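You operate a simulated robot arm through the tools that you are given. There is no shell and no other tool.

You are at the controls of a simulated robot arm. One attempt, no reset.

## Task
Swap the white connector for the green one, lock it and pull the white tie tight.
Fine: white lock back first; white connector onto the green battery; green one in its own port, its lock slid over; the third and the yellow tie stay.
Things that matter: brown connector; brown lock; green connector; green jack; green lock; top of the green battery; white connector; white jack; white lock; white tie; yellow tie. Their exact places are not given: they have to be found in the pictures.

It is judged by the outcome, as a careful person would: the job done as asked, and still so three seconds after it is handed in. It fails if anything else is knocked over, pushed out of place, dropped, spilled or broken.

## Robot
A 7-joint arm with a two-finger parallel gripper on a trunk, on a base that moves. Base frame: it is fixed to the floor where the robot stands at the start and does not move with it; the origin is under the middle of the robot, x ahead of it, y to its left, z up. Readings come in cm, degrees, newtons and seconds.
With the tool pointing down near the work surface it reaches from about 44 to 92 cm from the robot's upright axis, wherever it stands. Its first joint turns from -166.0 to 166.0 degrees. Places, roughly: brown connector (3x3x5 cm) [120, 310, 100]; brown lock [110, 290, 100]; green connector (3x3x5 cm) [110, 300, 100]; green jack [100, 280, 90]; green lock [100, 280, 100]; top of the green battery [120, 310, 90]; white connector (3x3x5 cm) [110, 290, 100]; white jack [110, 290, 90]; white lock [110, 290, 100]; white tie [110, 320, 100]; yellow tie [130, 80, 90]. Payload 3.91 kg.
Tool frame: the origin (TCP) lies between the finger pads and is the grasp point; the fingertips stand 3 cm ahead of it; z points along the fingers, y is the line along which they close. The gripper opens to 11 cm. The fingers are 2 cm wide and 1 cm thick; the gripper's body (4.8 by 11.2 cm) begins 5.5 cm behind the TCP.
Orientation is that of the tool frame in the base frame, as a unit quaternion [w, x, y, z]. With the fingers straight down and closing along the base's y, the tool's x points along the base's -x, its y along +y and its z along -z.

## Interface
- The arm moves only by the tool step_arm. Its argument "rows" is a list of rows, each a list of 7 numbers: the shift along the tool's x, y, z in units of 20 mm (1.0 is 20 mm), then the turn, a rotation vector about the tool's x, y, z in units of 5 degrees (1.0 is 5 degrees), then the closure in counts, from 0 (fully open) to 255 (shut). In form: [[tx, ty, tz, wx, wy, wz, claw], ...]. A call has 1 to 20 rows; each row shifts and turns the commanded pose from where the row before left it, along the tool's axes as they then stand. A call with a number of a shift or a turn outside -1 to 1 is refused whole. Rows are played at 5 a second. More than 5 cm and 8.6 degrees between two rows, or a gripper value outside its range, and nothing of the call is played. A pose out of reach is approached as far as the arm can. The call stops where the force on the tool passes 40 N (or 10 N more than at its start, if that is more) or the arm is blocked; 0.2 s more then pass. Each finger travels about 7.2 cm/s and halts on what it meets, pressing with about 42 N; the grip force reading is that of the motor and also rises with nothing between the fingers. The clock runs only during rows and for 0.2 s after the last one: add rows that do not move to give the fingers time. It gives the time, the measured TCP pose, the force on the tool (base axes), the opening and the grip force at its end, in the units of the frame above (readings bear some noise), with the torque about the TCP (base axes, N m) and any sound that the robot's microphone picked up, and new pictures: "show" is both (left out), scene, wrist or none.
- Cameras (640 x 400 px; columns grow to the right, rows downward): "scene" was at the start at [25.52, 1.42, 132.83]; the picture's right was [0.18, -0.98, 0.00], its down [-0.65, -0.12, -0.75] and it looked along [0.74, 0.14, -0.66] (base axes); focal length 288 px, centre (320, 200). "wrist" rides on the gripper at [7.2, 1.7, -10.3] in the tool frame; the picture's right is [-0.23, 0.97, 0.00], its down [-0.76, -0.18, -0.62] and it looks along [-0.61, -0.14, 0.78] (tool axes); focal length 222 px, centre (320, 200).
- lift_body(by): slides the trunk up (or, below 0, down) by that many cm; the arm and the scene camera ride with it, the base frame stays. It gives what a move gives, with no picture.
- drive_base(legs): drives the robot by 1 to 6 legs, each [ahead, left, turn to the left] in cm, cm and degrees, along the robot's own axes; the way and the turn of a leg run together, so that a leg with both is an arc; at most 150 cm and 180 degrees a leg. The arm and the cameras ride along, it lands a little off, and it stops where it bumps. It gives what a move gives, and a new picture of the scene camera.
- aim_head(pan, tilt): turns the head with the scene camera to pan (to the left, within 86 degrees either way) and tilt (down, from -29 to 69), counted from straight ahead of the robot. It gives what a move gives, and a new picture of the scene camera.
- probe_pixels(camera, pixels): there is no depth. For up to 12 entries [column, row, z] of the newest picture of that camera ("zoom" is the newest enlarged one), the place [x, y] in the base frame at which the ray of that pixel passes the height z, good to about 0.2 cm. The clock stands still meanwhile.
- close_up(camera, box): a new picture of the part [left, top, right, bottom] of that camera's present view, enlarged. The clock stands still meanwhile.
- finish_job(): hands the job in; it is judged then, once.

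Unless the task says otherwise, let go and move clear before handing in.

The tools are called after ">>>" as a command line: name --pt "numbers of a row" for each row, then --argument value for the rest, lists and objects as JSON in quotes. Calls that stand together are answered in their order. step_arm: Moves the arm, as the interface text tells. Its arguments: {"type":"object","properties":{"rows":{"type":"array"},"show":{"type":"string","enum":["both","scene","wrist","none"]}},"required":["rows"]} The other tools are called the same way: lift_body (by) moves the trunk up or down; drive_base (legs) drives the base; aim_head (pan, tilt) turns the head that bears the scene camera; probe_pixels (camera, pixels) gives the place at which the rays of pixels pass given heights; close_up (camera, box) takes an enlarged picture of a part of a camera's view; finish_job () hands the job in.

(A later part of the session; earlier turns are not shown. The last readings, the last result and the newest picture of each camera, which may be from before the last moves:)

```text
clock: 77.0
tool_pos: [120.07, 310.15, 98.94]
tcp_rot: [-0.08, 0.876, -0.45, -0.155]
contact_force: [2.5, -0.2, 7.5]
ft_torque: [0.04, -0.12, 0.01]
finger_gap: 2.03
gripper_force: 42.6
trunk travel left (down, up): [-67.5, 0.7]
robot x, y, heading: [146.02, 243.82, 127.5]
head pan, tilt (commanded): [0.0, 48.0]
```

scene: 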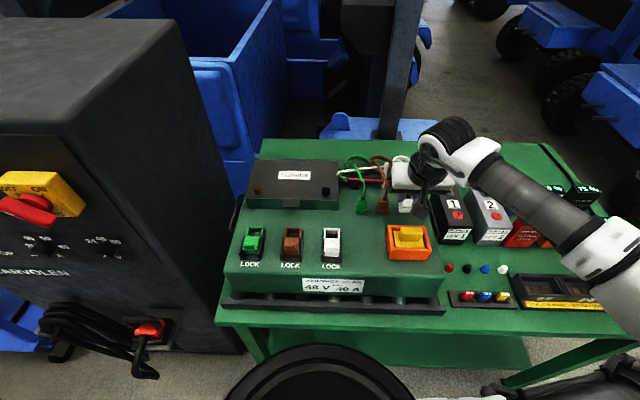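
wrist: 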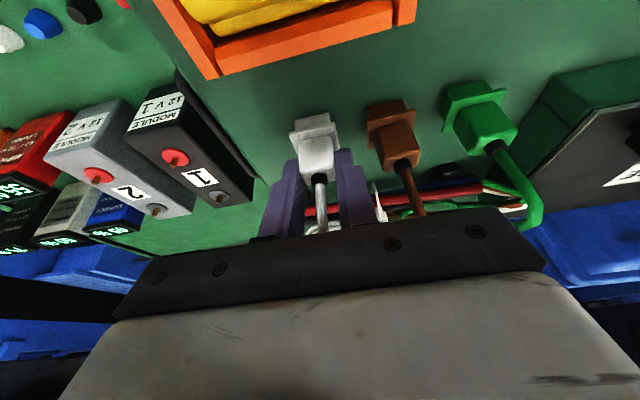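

Contact at z 98.94 (7.5 N): the connector stands on the pack. I open just enough (brown is near), then rise straight up.

>>> step_arm --pt "-0.007 0 -0.02 0 0 0 200" --pt "0 0 0 0 0 0 188" --pt "0 0 0 0 0 0 178" --pt "0 0 0 0 0 0 178" --pt "-0.1 0 -0.28 0 0 0 178" --pt "-0.17 0 -0.47 0 0 0 178" --pt "-0.17 0 -0.47 0 0 0 178" --pt "0 0 0 0 0 0 178" --show "both"

>>> close_up --camera "wrist" --box '[240, 60, 400, 220]'

>>> close_up --camera "scene" --box '[340, 140, 450, 230]'

```text
clock: 78.8
tool_pos: [120.08, 310.3, 101.53]
tcp_rot: [-0.079, 0.875, -0.451, -0.154]
contact_force: [0.1, -0.1, 0.2]
ft_torque: [0.0, 0.01, 0.0]
finger_gap: 3.35
gripper_force: 0.1
trunk travel left (down, up): [-67.5, 0.7]
robot x, y, heading: [145.44, 243.94, 127.3]
head pan, tilt (commanded): [0.0, 48.0]
```

scene: 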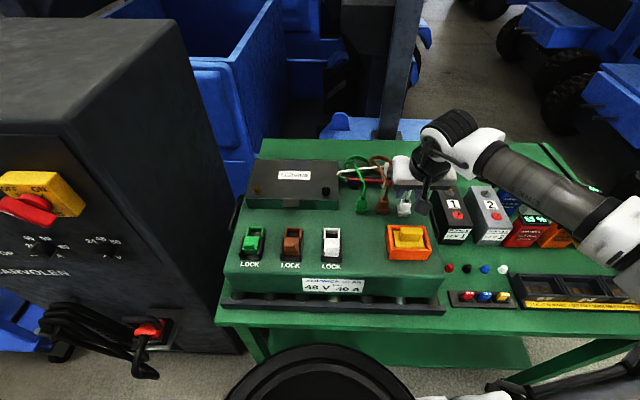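
wrist: 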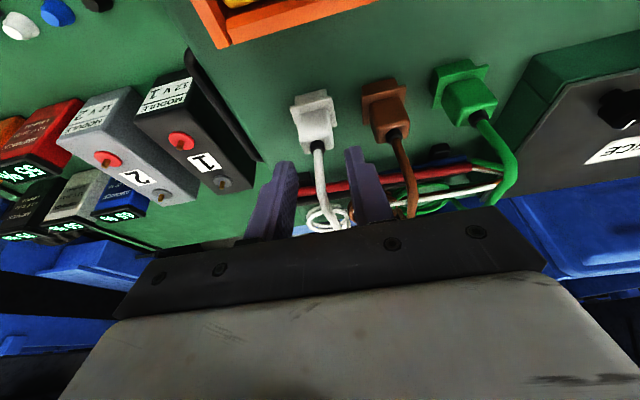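

```text
2.50 times, centred on (320, 140) of wrist
```

zoom: 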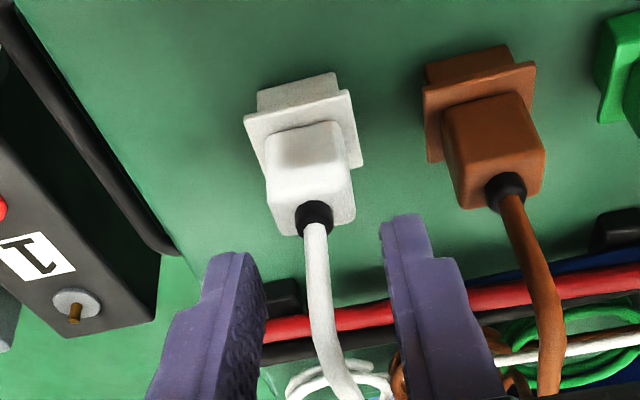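

```text
4.44 times, centred on (395, 185) of scene
```

zoom: 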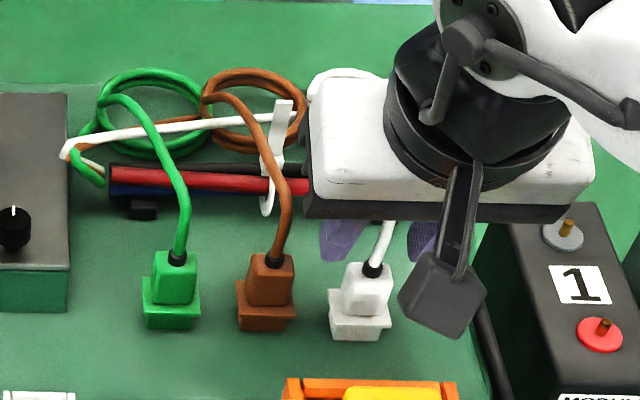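

The white connector stands upright on the pack beside the brown one. I back off along the tool axis, then shift left over the green connector, staying high.

>>> step_arm --pt "0 0 -1 0 0 0 178" --pt "0 0 -1 0 0 0 178" --pt "0 0 -1 0 0 0 178" --pt "0 0 -1 0 0 0 178" --pt "0 0 -1 0 0 0 178" --pt "0 1 0 0 0 0 178" --pt "0 1 0 0 0 0 178" --pt "0 1 0 0 0 0 178" --pt "0 1 0 0 0 0 178" --pt "0 1 0 0 0 0 178" --pt "-0.78 0 0.28 0 0 0 178" --pt "-0.78 0 0.28 0 0 0 178" --pt "0 0 0 0 0 0 178" --show "both"

>>> close_up --camera "wrist" --box '[240, 60, 400, 220]'

>>> close_up --camera "scene" --box '[320, 140, 430, 230]'

```text
clock: 81.6
tool_pos: [111.84, 304.07, 111.02]
tcp_rot: [-0.079, 0.876, -0.451, -0.153]
contact_force: [0.3, 0.0, 0.5]
ft_torque: [-0.03, -0.01, 0.0]
finger_gap: 3.33
gripper_force: 0.1
trunk travel left (down, up): [-67.5, 0.7]
robot x, y, heading: [146.24, 243.66, 127.7]
head pan, tilt (commanded): [0.0, 48.0]
```

scene: 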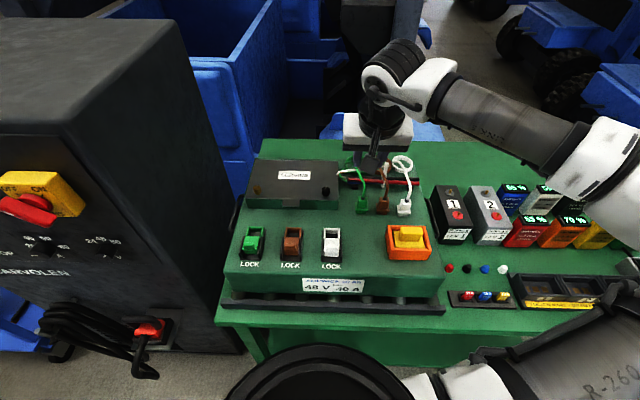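
wrist: 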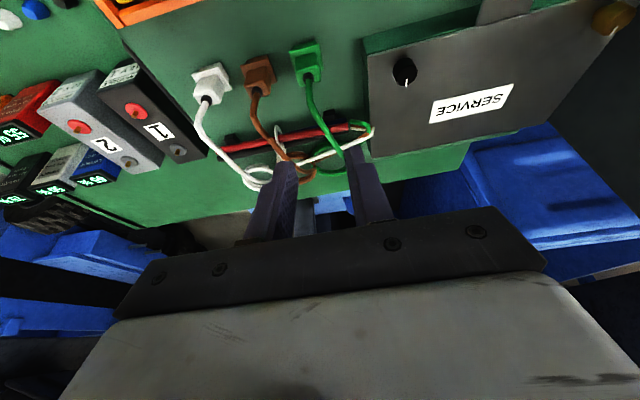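

```text
2.50 times, centred on (320, 140) of wrist
```

zoom: 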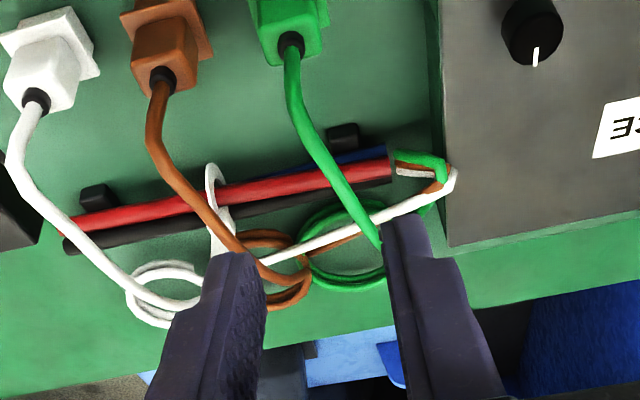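

```text
4.44 times, centred on (375, 185) of scene
```

zoom: 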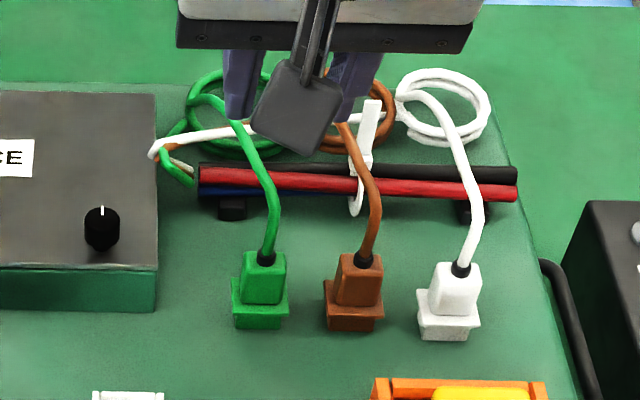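

The green connector (scene zoom (262,285)) is just ahead of the hand. I calibrate with the white connector, whose place I know ((119.7,310.7)), to fix the green one's place.

>>> probe_pixels --camera "scene" --pixels '[[406.5, 200.3, 97.3], [406.5, 200.3, 98], [363.1, 197.8, 97.3], [363.1, 197.8, 98], [384.9, 198.3, 97.3]]'

>>> probe_pixels --camera "wrist" --pixels '[[308, 77.2, 97.3], [308, 77.2, 98], [206.5, 99, 97.3], [206.5, 99, 98]]'

```text
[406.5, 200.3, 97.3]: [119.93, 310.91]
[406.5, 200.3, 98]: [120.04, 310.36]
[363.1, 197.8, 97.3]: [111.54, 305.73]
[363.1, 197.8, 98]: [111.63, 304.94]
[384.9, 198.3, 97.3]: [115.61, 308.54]
```

```text
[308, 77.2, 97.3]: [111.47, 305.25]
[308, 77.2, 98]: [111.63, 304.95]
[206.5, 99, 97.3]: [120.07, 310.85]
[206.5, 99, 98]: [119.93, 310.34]
```

Both cameras agree on green's exit at about (111.3,305.3) after the calibration. I descend over it to z≈101.5 with small corrections.

>>> step_arm --pt "0.269 -0.032 0.913 0 0 0 178" --pt "0.269 -0.032 0.913 0 0 0 178" --pt "0.269 -0.032 0.913 0 0 0 178" --pt "0.269 -0.032 0.913 0 0 0 178" --pt "0.269 -0.032 0.913 0 0 0 178" --pt "0 0 0 0 0 0 178" --show "both"

>>> close_up --camera "wrist" --box '[250, 80, 410, 200]'

>>> close_up --camera "scene" --box '[320, 140, 430, 230]'

```text
clock: 83.0
tool_pos: [111.89, 304.79, 101.64]
tcp_rot: [-0.08, 0.876, -0.451, -0.155]
contact_force: [0.8, 0.0, 0.9]
ft_torque: [0.04, 0.0, 0.0]
finger_gap: 3.31
gripper_force: 0.1
trunk travel left (down, up): [-67.5, 0.7]
robot x, y, heading: [145.96, 243.75, 127.5]
head pan, tilt (commanded): [0.0, 48.0]
```

scene: 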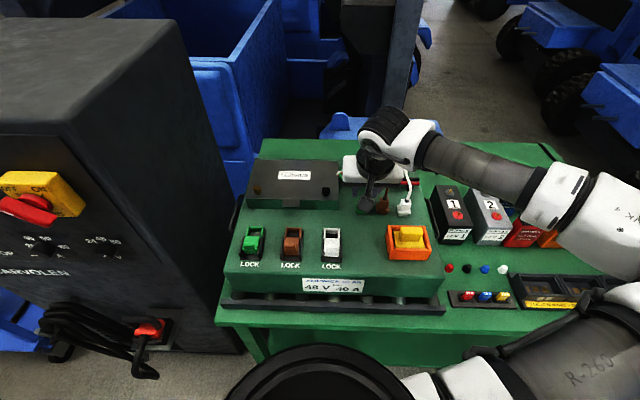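
wrist: 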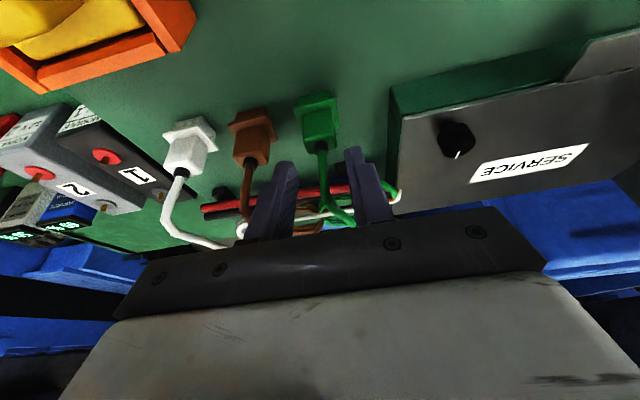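

```text
3.33 times, centred on (330, 140) of wrist
```

zoom: 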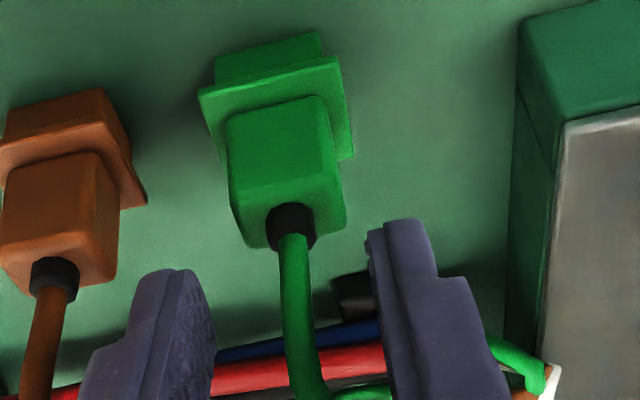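

```text
4.44 times, centred on (375, 185) of scene
```

zoom: 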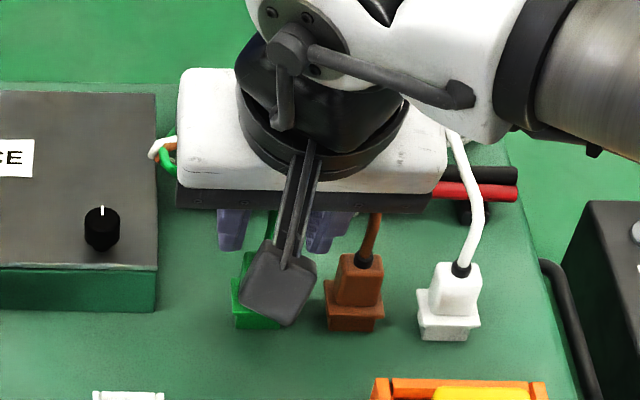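

The green body is slightly left of the hand's centre (exit at wrist (321,147), body at zoom (285,170)). I shift left 3 mm and descend to the grip height to compare with the white grip picture.

>>> step_arm --pt "0 0.15 0 0 0 0 178" --pt "0.22 0 0.61 0 0 0 178" --pt "0.22 0 0.61 0 0 0 178" --pt "0 0 0 0 0 0 178" --show "wrist"

>>> close_up --camera "wrist" --box '[250, 100, 410, 220]'

```text
clock: 84.0
tool_pos: [111.57, 304.6, 98.91]
tcp_rot: [-0.08, 0.875, -0.452, -0.154]
contact_force: [0.6, -0.3, -0.3]
ft_torque: [0.03, 0.0, 0.01]
finger_gap: 3.29
gripper_force: 0.0
trunk travel left (down, up): [-67.5, 0.7]
robot x, y, heading: [145.93, 243.86, 127.5]
head pan, tilt (commanded): [0.0, 48.0]
```

wrist: 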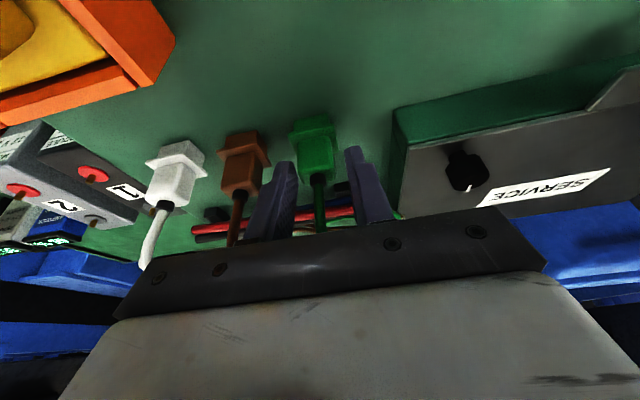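

```text
3.33 times, centred on (330, 160) of wrist
```

zoom: 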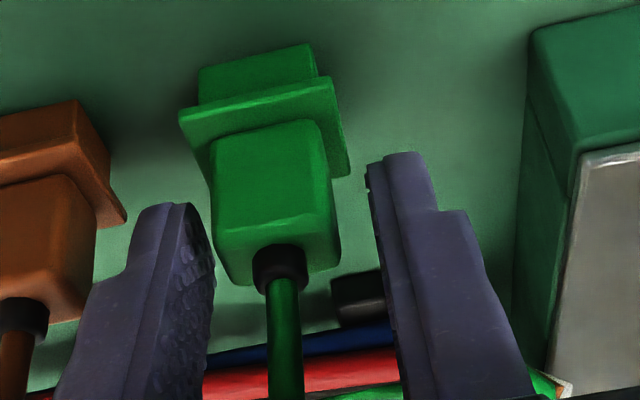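

The green body appears at nearly the same pixels as the white one did in its grip (flange edge row ~110, exit (280,262)). I close on it.

>>> step_arm --pt "0 0 0 0 0 0 195" --pt "0 0 0 0 0 0 210" --pt "0 0 0 0 0 0 235" --pt "0 0 0 0 0 0 235" --pt "0 0 0 0 0 0 235" --show "wrist"

>>> close_up --camera "wrist" --box '[250, 100, 410, 220]'

```text
clock: 85.2
tool_pos: [111.66, 304.71, 99.03]
tcp_rot: [-0.078, 0.876, -0.451, -0.154]
contact_force: [-0.9, 0.8, -0.4]
ft_torque: [-0.01, 0.01, -0.04]
finger_gap: 2.03
gripper_force: 41.5
trunk travel left (down, up): [-67.5, 0.7]
robot x, y, heading: [145.91, 243.57, 127.7]
head pan, tilt (commanded): [0.0, 48.0]
```

wrist: 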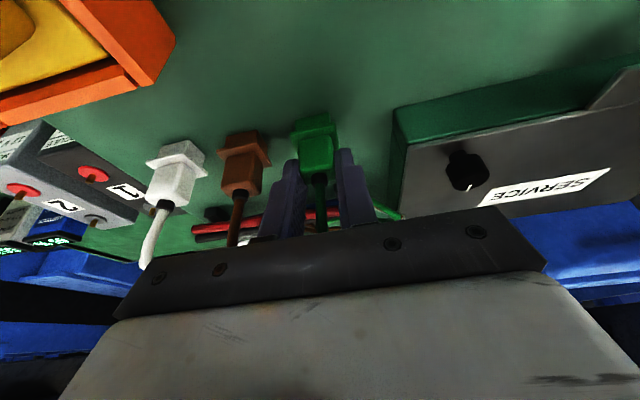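

```text
3.33 times, centred on (330, 160) of wrist
```

zoom: 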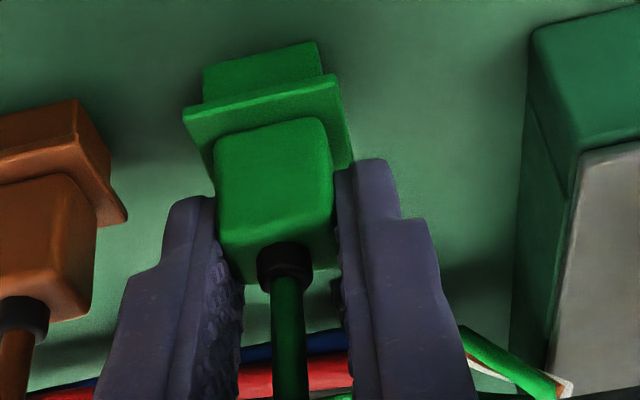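

The green connector is gripped just as the white one was (gap 2.03). I lift it 12 cm, then carry it back and left toward the green jack at height.

>>> step_arm --pt "-0.1 0 -0.28 0 0 0 235" --pt "-0.17 0 -0.47 0 0 0 235" --pt "-0.34 0 -0.94 0 0 0 235" --pt "-0.34 0 -0.94 0 0 0 235" --pt "-0.34 0 -0.94 0 0 0 235" --pt "-0.34 0 -0.94 0 0 0 235" --pt "-0.34 0 -0.94 0 0 0 235" --pt "0.464 0 -0.169 0 0 0 235" --pt "0.464 0 -0.169 0 0 0 235" --pt "0.464 0.9 -0.169 0 0 0 235" --pt "0.464 0.9 -0.169 0 0 0 235" --pt "0 0 0 0 0 0 235" --show "both"

```text
clock: 87.8
tool_pos: [110.99, 299.23, 110.25]
tcp_rot: [-0.078, 0.876, -0.451, -0.155]
contact_force: [-0.3, -0.6, -1.5]
ft_torque: [0.05, 0.0, 0.0]
finger_gap: 2.03
gripper_force: 41.9
trunk travel left (down, up): [-67.5, 0.7]
robot x, y, heading: [145.98, 243.82, 127.3]
head pan, tilt (commanded): [0.0, 48.0]
```

scene: 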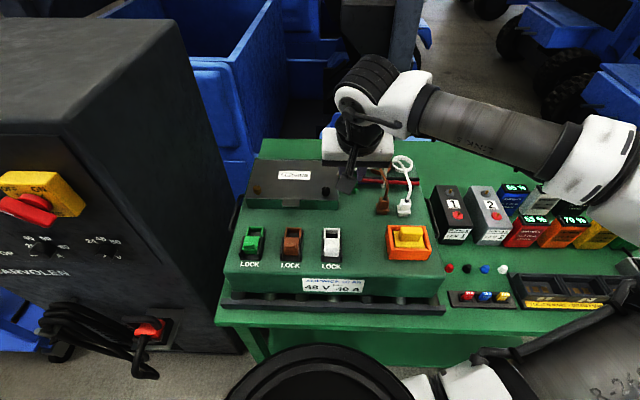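
wrist: 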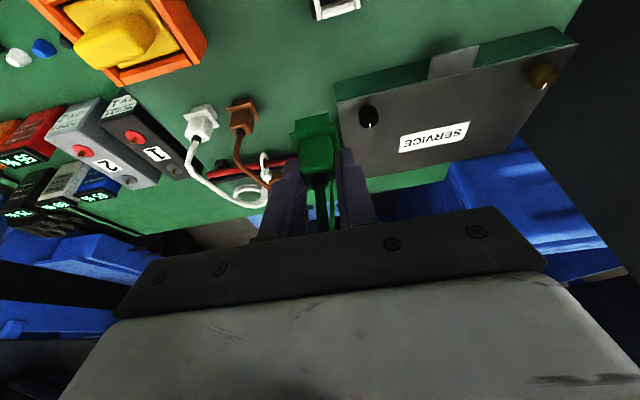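

All well; other connectors undisturbed at scene (381,205),(403,205). I continue left over the jacks to the green one.

>>> step_arm --pt "0.464 0.932 -0.169 0 0 0 235" --pt "0.464 0.932 -0.169 0 0 0 235" --pt "0.464 0.932 -0.169 0 0 0 235" --pt "0.464 0.932 -0.169 0 0 0 235" --pt "0 0.932 0 0 0 0 235" --pt "0 0.932 0 0 0 0 235" --pt "0 0.932 0 0 0 0 235" --pt "0 0.932 0 0 0 0 235" --pt "0 0.932 0 0 0 0 235" --pt "0 0.932 0 0 0 0 235" --pt "0 0.932 0 0 0 0 235" --pt "0 0 0 0 0 0 235" --show "both"

>>> close_up --camera "wrist" --box '[250, 20, 410, 180]'

>>> close_up --camera "scene" --box '[220, 150, 360, 280]'

```text
clock: 90.4
tool_pos: [96.51, 284.27, 110.42]
tcp_rot: [-0.079, 0.876, -0.451, -0.155]
contact_force: [0.4, -0.5, -0.8]
ft_torque: [0.02, 0.0, -0.01]
finger_gap: 2.05
gripper_force: 41.5
trunk travel left (down, up): [-67.5, 0.7]
robot x, y, heading: [146.17, 243.87, 127.8]
head pan, tilt (commanded): [0.0, 48.0]
```

scene: 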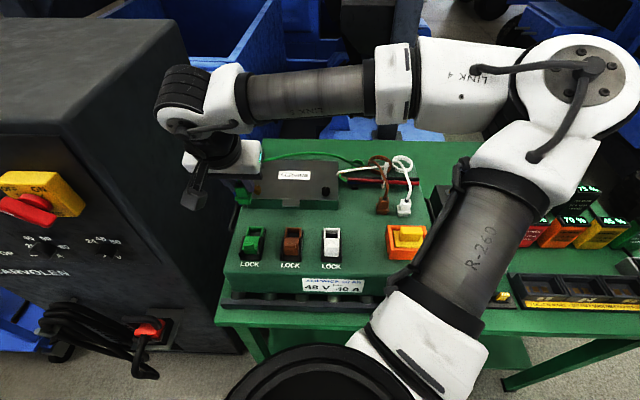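
wrist: 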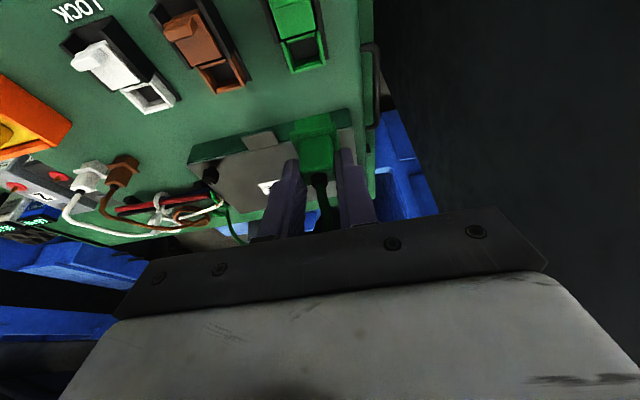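

```text
2.50 times, centred on (330, 100) of wrist
```

zoom: 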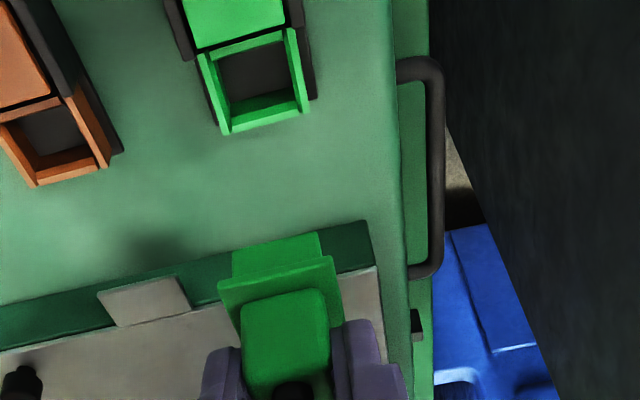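

```text
3.08 times, centred on (290, 215) of scene
```

zoom: 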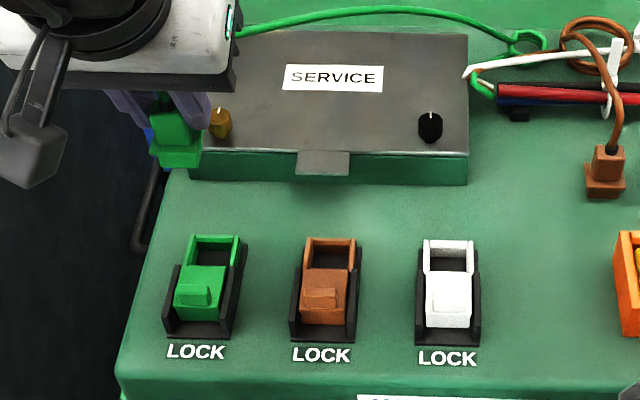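

The green connector hangs behind/above the green jack (wrist zoom jack (258,80), connector (285,320)). I descend to z≈103.3 for comparison with the white reference picture.

>>> step_arm --pt "0.3 0 0.825 0 0 0 235" --pt "0.3 0 0.825 0 0 0 235" --pt "0.3 0 0.825 0 0 0 235" --pt "0.3 0 0.825 0 0 0 235" --pt "0 0 0 0 0 0 235" --pt "0 0 0 0 0 0 235" --show "both"

>>> close_up --camera "wrist" --box '[250, 60, 410, 220]'

>>> close_up --camera "scene" --box '[220, 190, 320, 260]'

```text
clock: 91.8
tool_pos: [96.62, 284.34, 103.26]
tcp_rot: [-0.078, 0.876, -0.45, -0.155]
contact_force: [-0.2, 0.0, -0.7]
ft_torque: [0.0, 0.01, 0.0]
finger_gap: 2.06
gripper_force: 42.0
trunk travel left (down, up): [-67.5, 0.7]
robot x, y, heading: [145.82, 243.98, 127.5]
head pan, tilt (commanded): [0.0, 48.0]
```

scene: 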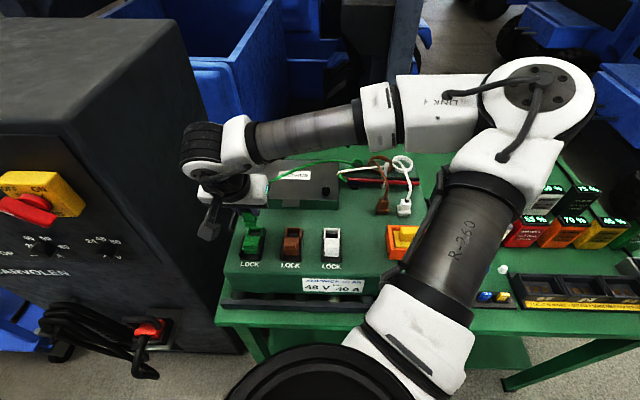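
wrist: 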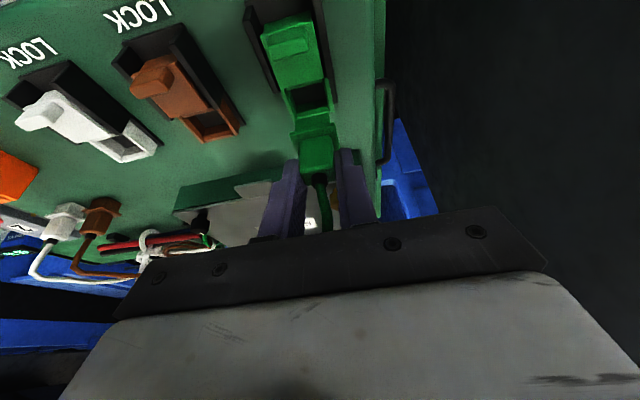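

```text
2.50 times, centred on (330, 140) of wrist
```

zoom: 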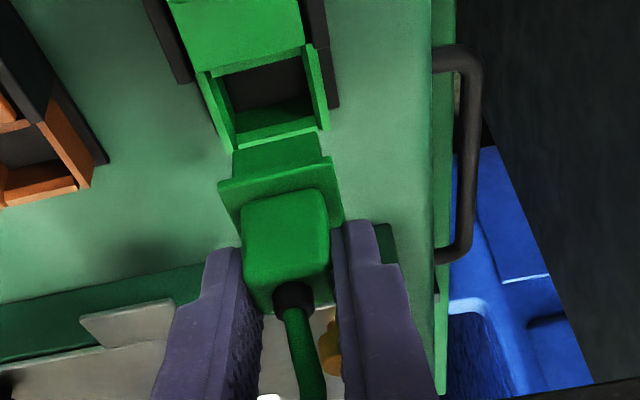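

```text
5.71 times, centred on (270, 225) of scene
```

zoom: 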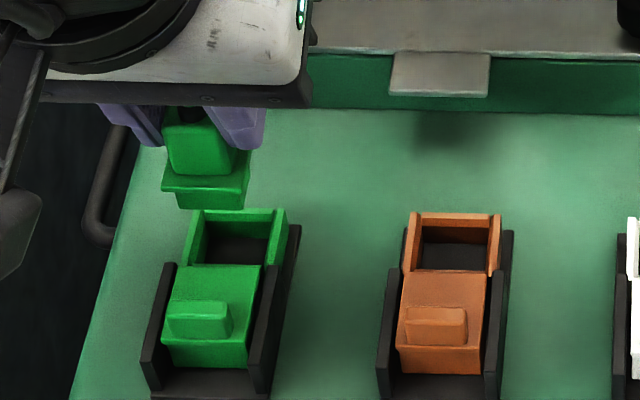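

The connector sits in the hand as the white one did; compared to the white reference the jack appears about 2 mm to the right. I shift 2 mm right and descend to z≈101.2, just above the collar, for a closer look.

>>> step_arm --pt "0 -0.1 0 0 0 0 235" --pt "0.176 0 0.484 0 0 0 235" --pt "0.176 0 0.484 0 0 0 235" --pt "0 0 0 0 0 0 235" --pt "0 0 0 0 0 0 235" --show "both"

>>> close_up --camera "wrist" --box '[280, 80, 360, 190]'

>>> close_up --camera "scene" --box '[230, 205, 290, 255]'

```text
clock: 93.0
tool_pos: [96.79, 284.3, 101.37]
tcp_rot: [-0.08, 0.875, -0.451, -0.154]
contact_force: [-0.3, 0.7, 0.1]
ft_torque: [0.02, 0.0, 0.01]
finger_gap: 2.09
gripper_force: 42.5
trunk travel left (down, up): [-67.5, 0.7]
robot x, y, heading: [145.57, 243.83, 127.8]
head pan, tilt (commanded): [0.0, 48.0]
```

scene: 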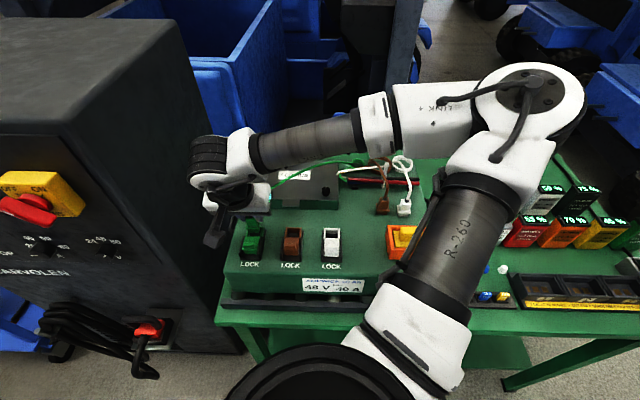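
wrist: 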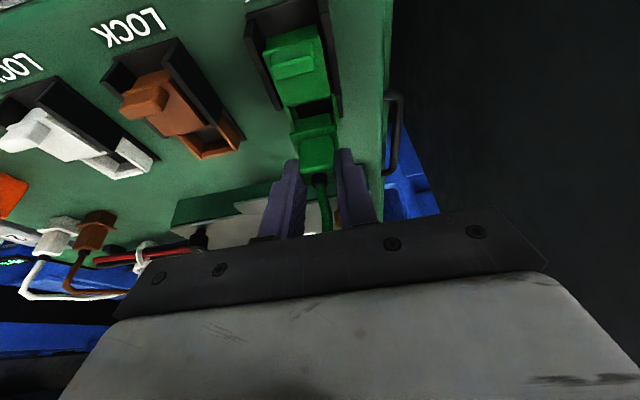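

```text
3.64 times, centred on (320, 135) of wrist
```

zoom: 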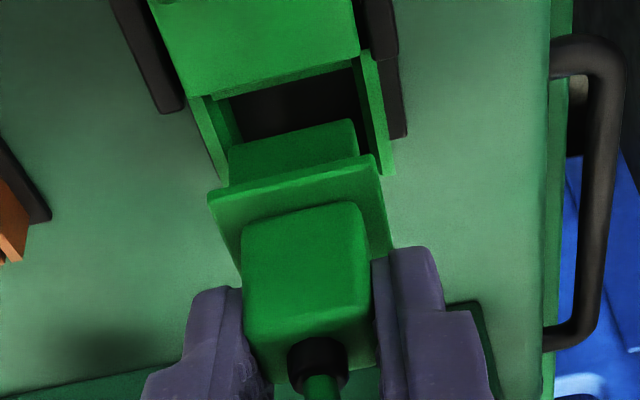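

```text
8.00 times, centred on (260, 230) of scene
```

zoom: 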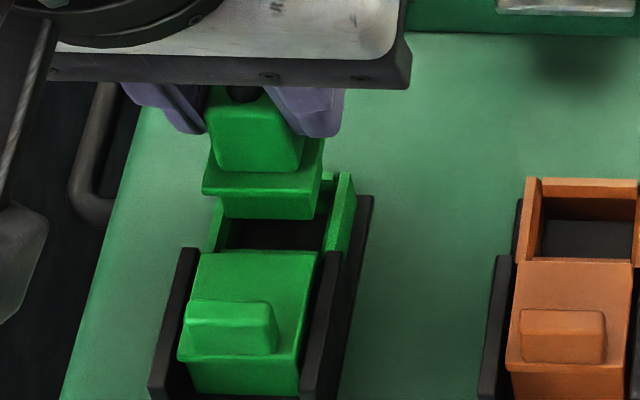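

The plug hangs just above the collar (wrist zoom hole 230-357, row 70-97; plug's near bottom edge row ~136). I zoom in more to judge the alignment.

>>> close_up --camera "wrist" --box '[285, 90, 349, 130]'

>>> close_up --camera "scene" --box '[240, 210, 280, 235]'

>>> close_up --camera "scene" --box '[232, 215, 352, 275]'

```text
10.00 times, centred on (317, 110) of wrist
```

zoom: 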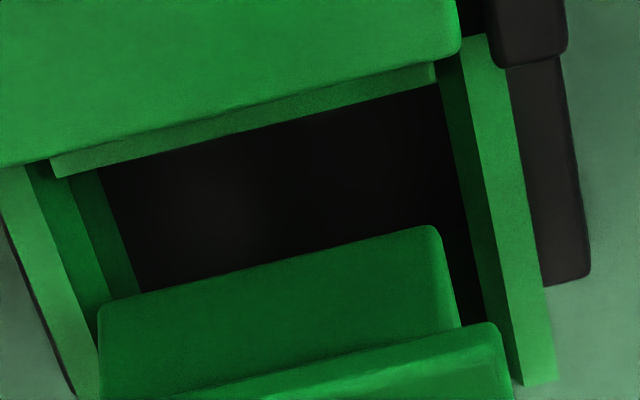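

```text
16.00 times, centred on (260, 222) of scene
```

zoom: 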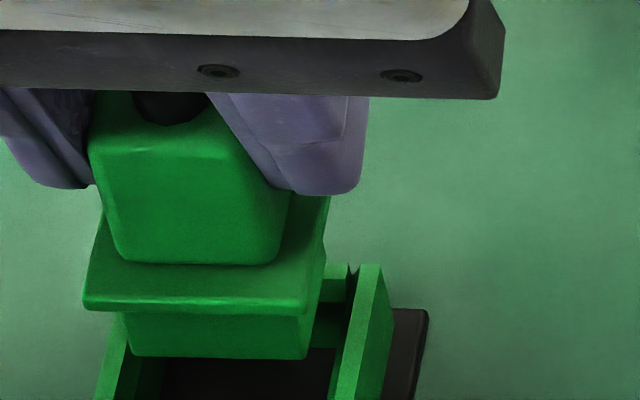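

```text
5.33 times, centred on (292, 245) of scene
```

zoom: 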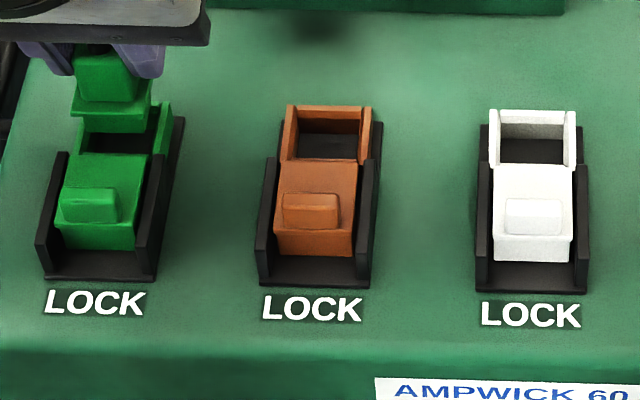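

At 10x the collar opening (30-460) is clearly wider than the plug (100-440) and laterally centred. I lower gently in 2 mm steps.

>>> step_arm --pt "0.034 0 0.094 0 0 0 235" --pt "0.034 0 0.094 0 0 0 235" --pt "0.034 0 0.094 0 0 0 235" --pt "0.034 0 0.094 0 0 0 235" --pt "0.034 0 0.094 0 0 0 235" --pt "0 0 0 0 0 0 235" --show "wrist"

>>> close_up --camera "wrist" --box '[277, 90, 357, 140]'

>>> close_up --camera "scene" --box '[240, 212, 280, 242]'

```text
clock: 94.4
tool_pos: [96.79, 284.34, 100.43]
tcp_rot: [-0.079, 0.876, -0.45, -0.155]
contact_force: [2.9, -2.9, 0.2]
ft_torque: [-0.15, -0.13, -0.08]
finger_gap: 2.05
gripper_force: 41.7
trunk travel left (down, up): [-67.5, 0.7]
robot x, y, heading: [145.5, 243.86, 127.5]
head pan, tilt (commanded): [0.0, 48.0]
```

wrist: 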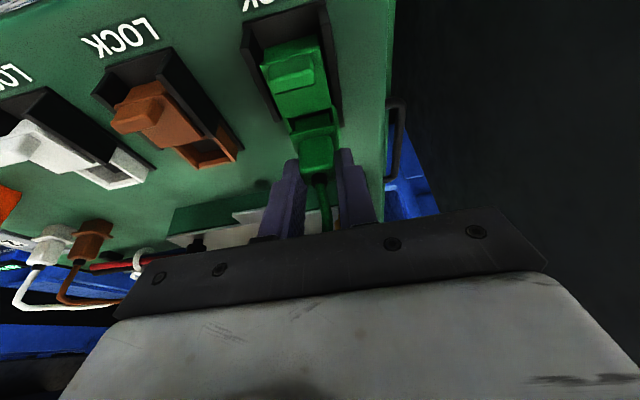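

```text
8.00 times, centred on (317, 115) of wrist
```

zoom: 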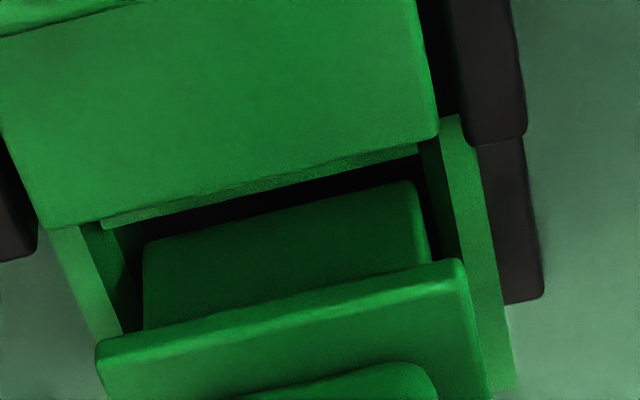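

```text
13.33 times, centred on (260, 227) of scene
```

zoom: 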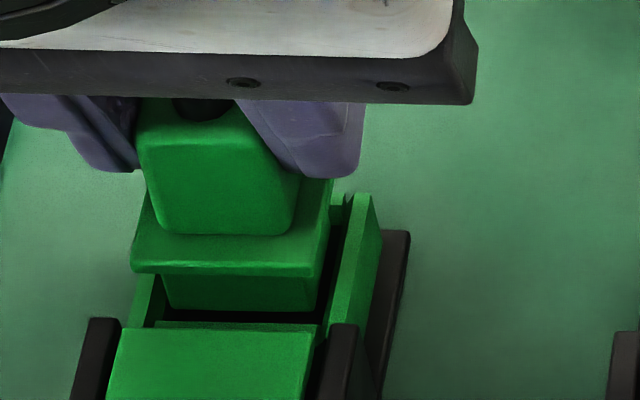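

There's a 4 N push toward the robot with no vertical load: the plug is inside the collar and brushing its far wall. I move 2 mm back and continue down.

>>> step_arm --pt "0.08 0 -0.03 0 0 0 235" --pt "0 0 0 0 0 0 235" --show "none"

```text
clock: 95.0
tool_pos: [96.73, 284.17, 100.38]
tcp_rot: [-0.079, 0.875, -0.452, -0.155]
contact_force: [0.6, -0.3, 0.0]
ft_torque: [0.0, -0.02, 0.01]
finger_gap: 2.05
gripper_force: 42.1
trunk travel left (down, up): [-67.5, 0.7]
robot x, y, heading: [146.22, 244.15, 127.3]
head pan, tilt (commanded): [0.0, 48.0]
```

The side force has vanished. I lower on in 2 mm steps.

>>> step_arm --pt "0.034 0 0.094 0 0 0 235" --pt "0.034 0 0.094 0 0 0 235" --pt "0.034 0 0.094 0 0 0 235" --pt "0 0 0 0 0 0 235" --show "wrist"

>>> close_up --camera "wrist" --box '[277, 90, 357, 140]'

```text
clock: 96.0
tool_pos: [96.76, 284.26, 99.78]
tcp_rot: [-0.079, 0.875, -0.451, -0.155]
contact_force: [0.6, 0.4, -0.2]
ft_torque: [0.03, 0.01, 0.01]
finger_gap: 2.04
gripper_force: 42.3
trunk travel left (down, up): [-67.5, 0.7]
robot x, y, heading: [145.7, 243.85, 127.5]
head pan, tilt (commanded): [0.0, 48.0]
```

wrist: 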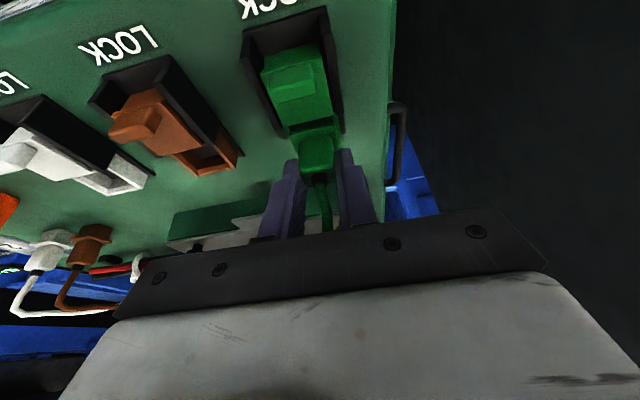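

```text
8.00 times, centred on (317, 115) of wrist
```

zoom: 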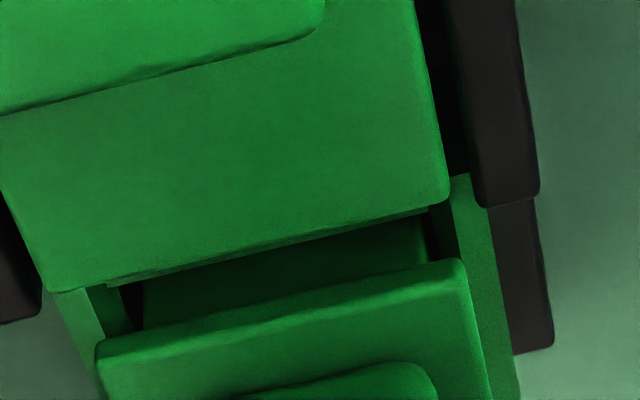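

The plug is going in without force (z 99.8). I lower further to about 99.3.

>>> step_arm --pt "0.017 0 0.047 0 0 0 235" --pt "0.017 0 0.047 0 0 0 235" --pt "0.017 0 0.047 0 0 0 235" --pt "0.017 0 0.047 0 0 0 235" --pt "0 0 0 0 0 0 235" --show "none"

```text
clock: 97.2
tool_pos: [96.82, 284.16, 99.33]
tcp_rot: [-0.08, 0.875, -0.452, -0.154]
contact_force: [0.5, 0.6, -0.4]
ft_torque: [0.02, 0.0, -0.04]
finger_gap: 2.04
gripper_force: 42.0
trunk travel left (down, up): [-67.5, 0.7]
robot x, y, heading: [146.46, 243.74, 127.5]
head pan, tilt (commanded): [0.0, 48.0]
```

No seat contact yet; I go on by another few millimetres.

>>> step_arm --pt "0.017 0 0.047 0 0 0 235" --pt "0.017 0 0.047 0 0 0 235" --pt "0.017 0 0.047 0 0 0 235" --pt "0 0 0 0 0 0 235" --show "wrist"

>>> close_up --camera "wrist" --box '[250, 100, 410, 220]'

>>> close_up --camera "scene" --box '[230, 205, 290, 255]'

```text
clock: 98.2
tool_pos: [96.82, 284.21, 99.29]
tcp_rot: [-0.08, 0.876, -0.45, -0.158]
contact_force: [0.6, -0.2, 22.4]
ft_torque: [0.05, -0.06, -0.01]
finger_gap: 2.06
gripper_force: 42.1
trunk travel left (down, up): [-67.5, 0.7]
robot x, y, heading: [145.82, 243.99, 127.5]
head pan, tilt (commanded): [0.0, 48.0]
```

wrist: 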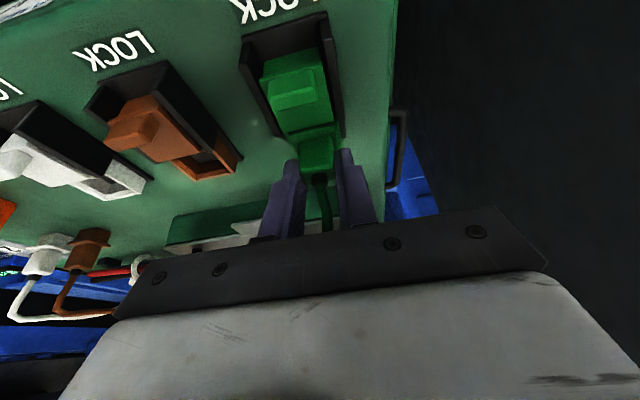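

```text
3.33 times, centred on (330, 160) of wrist
```

zoom: 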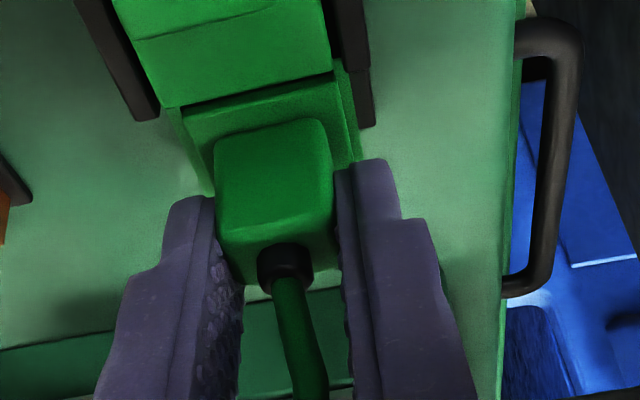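

```text
8.00 times, centred on (260, 230) of scene
```

zoom: 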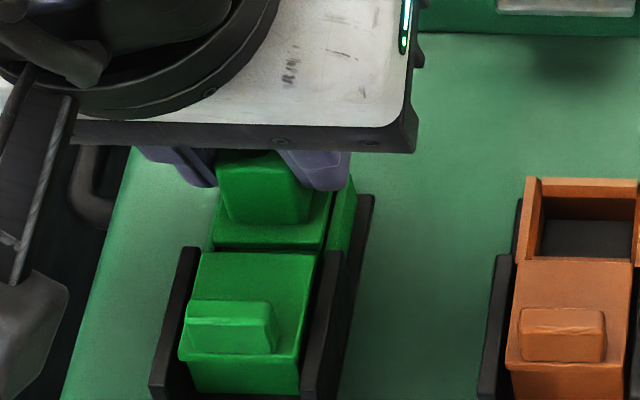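

Seated: 22 N at z 99.29, same as the white reference, and the picture matches the white-in-jack one. I ease off, open and withdraw.

>>> step_arm --pt "-0.02 0 -0.06 0 0 0 235" --pt "0 0 0 0 0 0 200" --pt "0 0 0 0 0 0 188" --pt "0 0 0 0 0 0 178" --pt "0 0 0 0 0 0 178" --pt "-0.1 0 -0.28 0 0 0 178" --pt "-0.17 0 -0.47 0 0 0 178" --pt "-0.17 0 -0.47 0 0 0 178" --pt "0 0 -1 0 0 0 178" --pt "0 0 -1 0 0 0 178" --pt "0 0 0 0 0 0 178" --show "both"

>>> close_up --camera "wrist" --box '[250, 40, 410, 200]'

>>> close_up --camera "scene" --box '[220, 150, 360, 270]'

```text
clock: 100.6
tool_pos: [97.46, 283.09, 105.57]
tcp_rot: [-0.08, 0.875, -0.451, -0.155]
contact_force: [0.1, 0.1, -0.1]
ft_torque: [0.02, -0.01, 0.0]
finger_gap: 3.32
gripper_force: 0.1
trunk travel left (down, up): [-67.5, 0.7]
robot x, y, heading: [146.1, 244.17, 127.4]
head pan, tilt (commanded): [0.0, 48.0]
```

scene: 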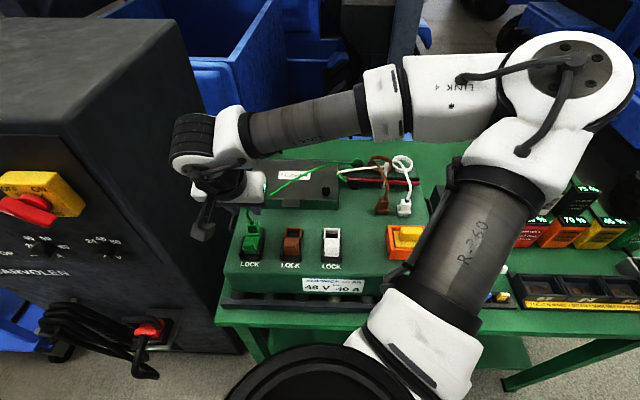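
wrist: 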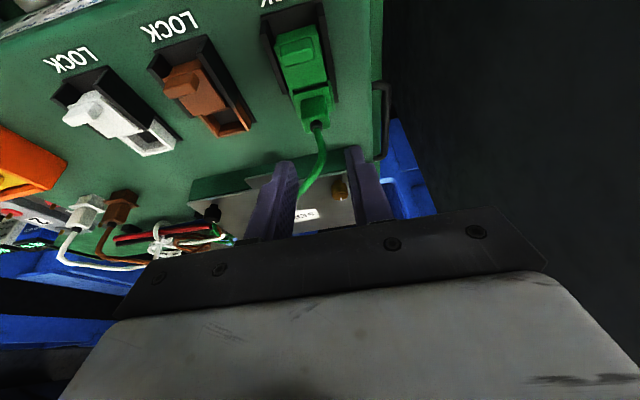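

```text
2.50 times, centred on (330, 120) of wrist
```

zoom: 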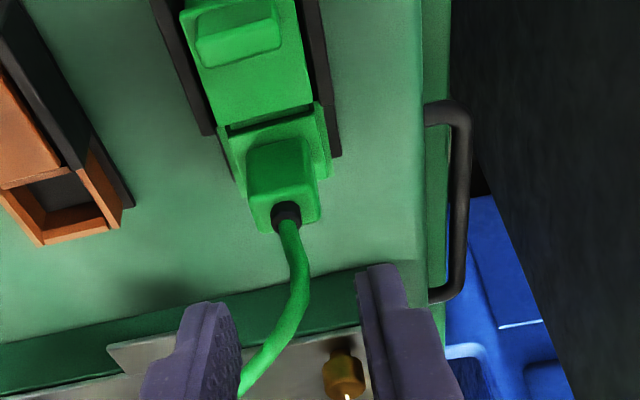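

```text
3.33 times, centred on (290, 210) of scene
```

zoom: 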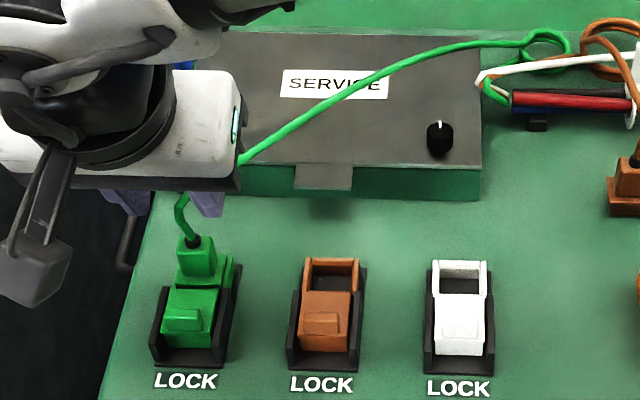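

The green connector is seated and its cord runs free to the right behind the fingers. I back away, return the hand to vertical, open to 4.5 cm and come above the green lock's nub at about (99.8,280.0).

>>> step_arm --pt "0 0 -1 0 0 0 178" --pt "0 0 -1 0 0 0 178" --pt "0 0 0 0 1 0 165" --pt "0 0 0 0 1 0 151" --pt "0 0 0 0 1 0 151" --pt "0 0 0 0 1 0 151" --pt "0.62 -0.02 0 0 0 0 151" --pt "0.62 -0.02 0 0 0 0 151" --pt "0 0 1 0 0 0 151" --pt "0 0 1 0 0 0 151" --pt "0 0 0.2 0 0 0 151" --pt "0 0 0 0 0 0 151" --show "both"

>>> close_up --camera "wrist" --box '[240, 70, 420, 220]'

>>> close_up --camera "scene" --box '[220, 190, 300, 270]'

```text
clock: 103.2
tool_pos: [99.94, 279.96, 104.96]
tcp_rot: [-0.001, 0.889, -0.458, 0.0]
contact_force: [0.3, 0.2, 0.4]
ft_torque: [0.01, 0.01, -0.08]
finger_gap: 4.49
gripper_force: 0.0
trunk travel left (down, up): [-67.5, 0.7]
robot x, y, heading: [145.98, 243.82, 127.4]
head pan, tilt (commanded): [0.0, 48.0]
```

scene: 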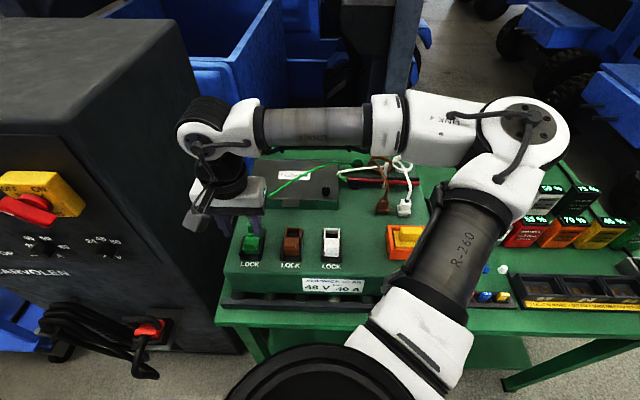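
wrist: 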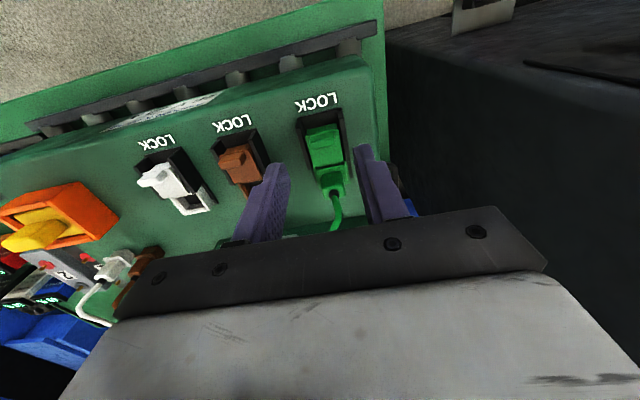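

```text
2.67 times, centred on (330, 145) of wrist
```

zoom: 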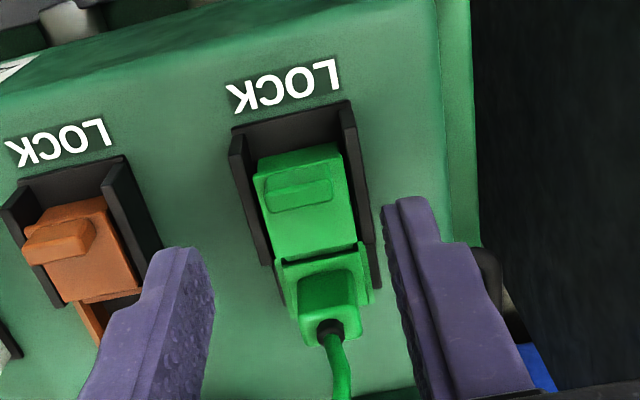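

```text
5.00 times, centred on (260, 230) of scene
```

zoom: 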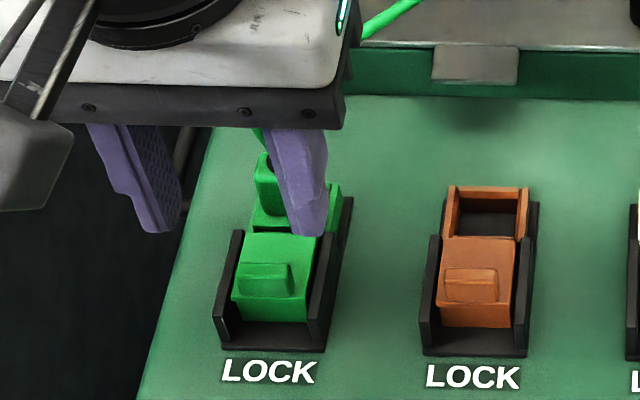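

The nub is at wrist (322,141), i.e. about 0.6 cm ahead of the TCP. I move 0.6 cm ahead, descend to tips just over the rail walls, and close on the lock.

>>> step_arm --pt "-0.3 0 0 0 0 0 151" --pt "0 0 1 0 0 0 151" --pt "0 0 1 0 0 0 151" --pt "0 0 0.5 0 0 0 151" --pt "0 0 0.45 0 0 0 151" --pt "0 0 0 0 0 0 151" --show "wrist"

>>> close_up --camera "wrist" --box '[240, 90, 420, 220]'

```text
clock: 104.6
tool_pos: [99.52, 280.46, 99.04]
tcp_rot: [0.0, 0.889, -0.458, -0.001]
contact_force: [-0.5, 0.8, 0.6]
ft_torque: [0.03, -0.01, 0.0]
finger_gap: 4.48
gripper_force: 0.0
trunk travel left (down, up): [-67.5, 0.7]
robot x, y, heading: [145.66, 243.7, 127.7]
head pan, tilt (commanded): [0.0, 48.0]
```

wrist: 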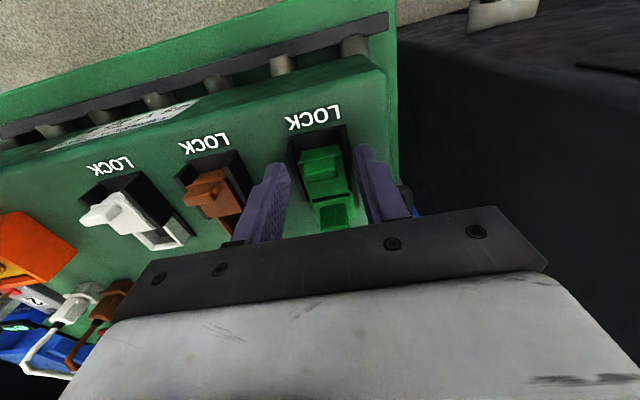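

```text
3.08 times, centred on (330, 155) of wrist
```

zoom: 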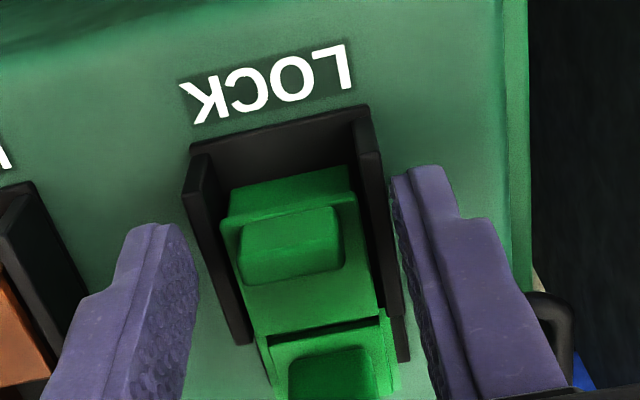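

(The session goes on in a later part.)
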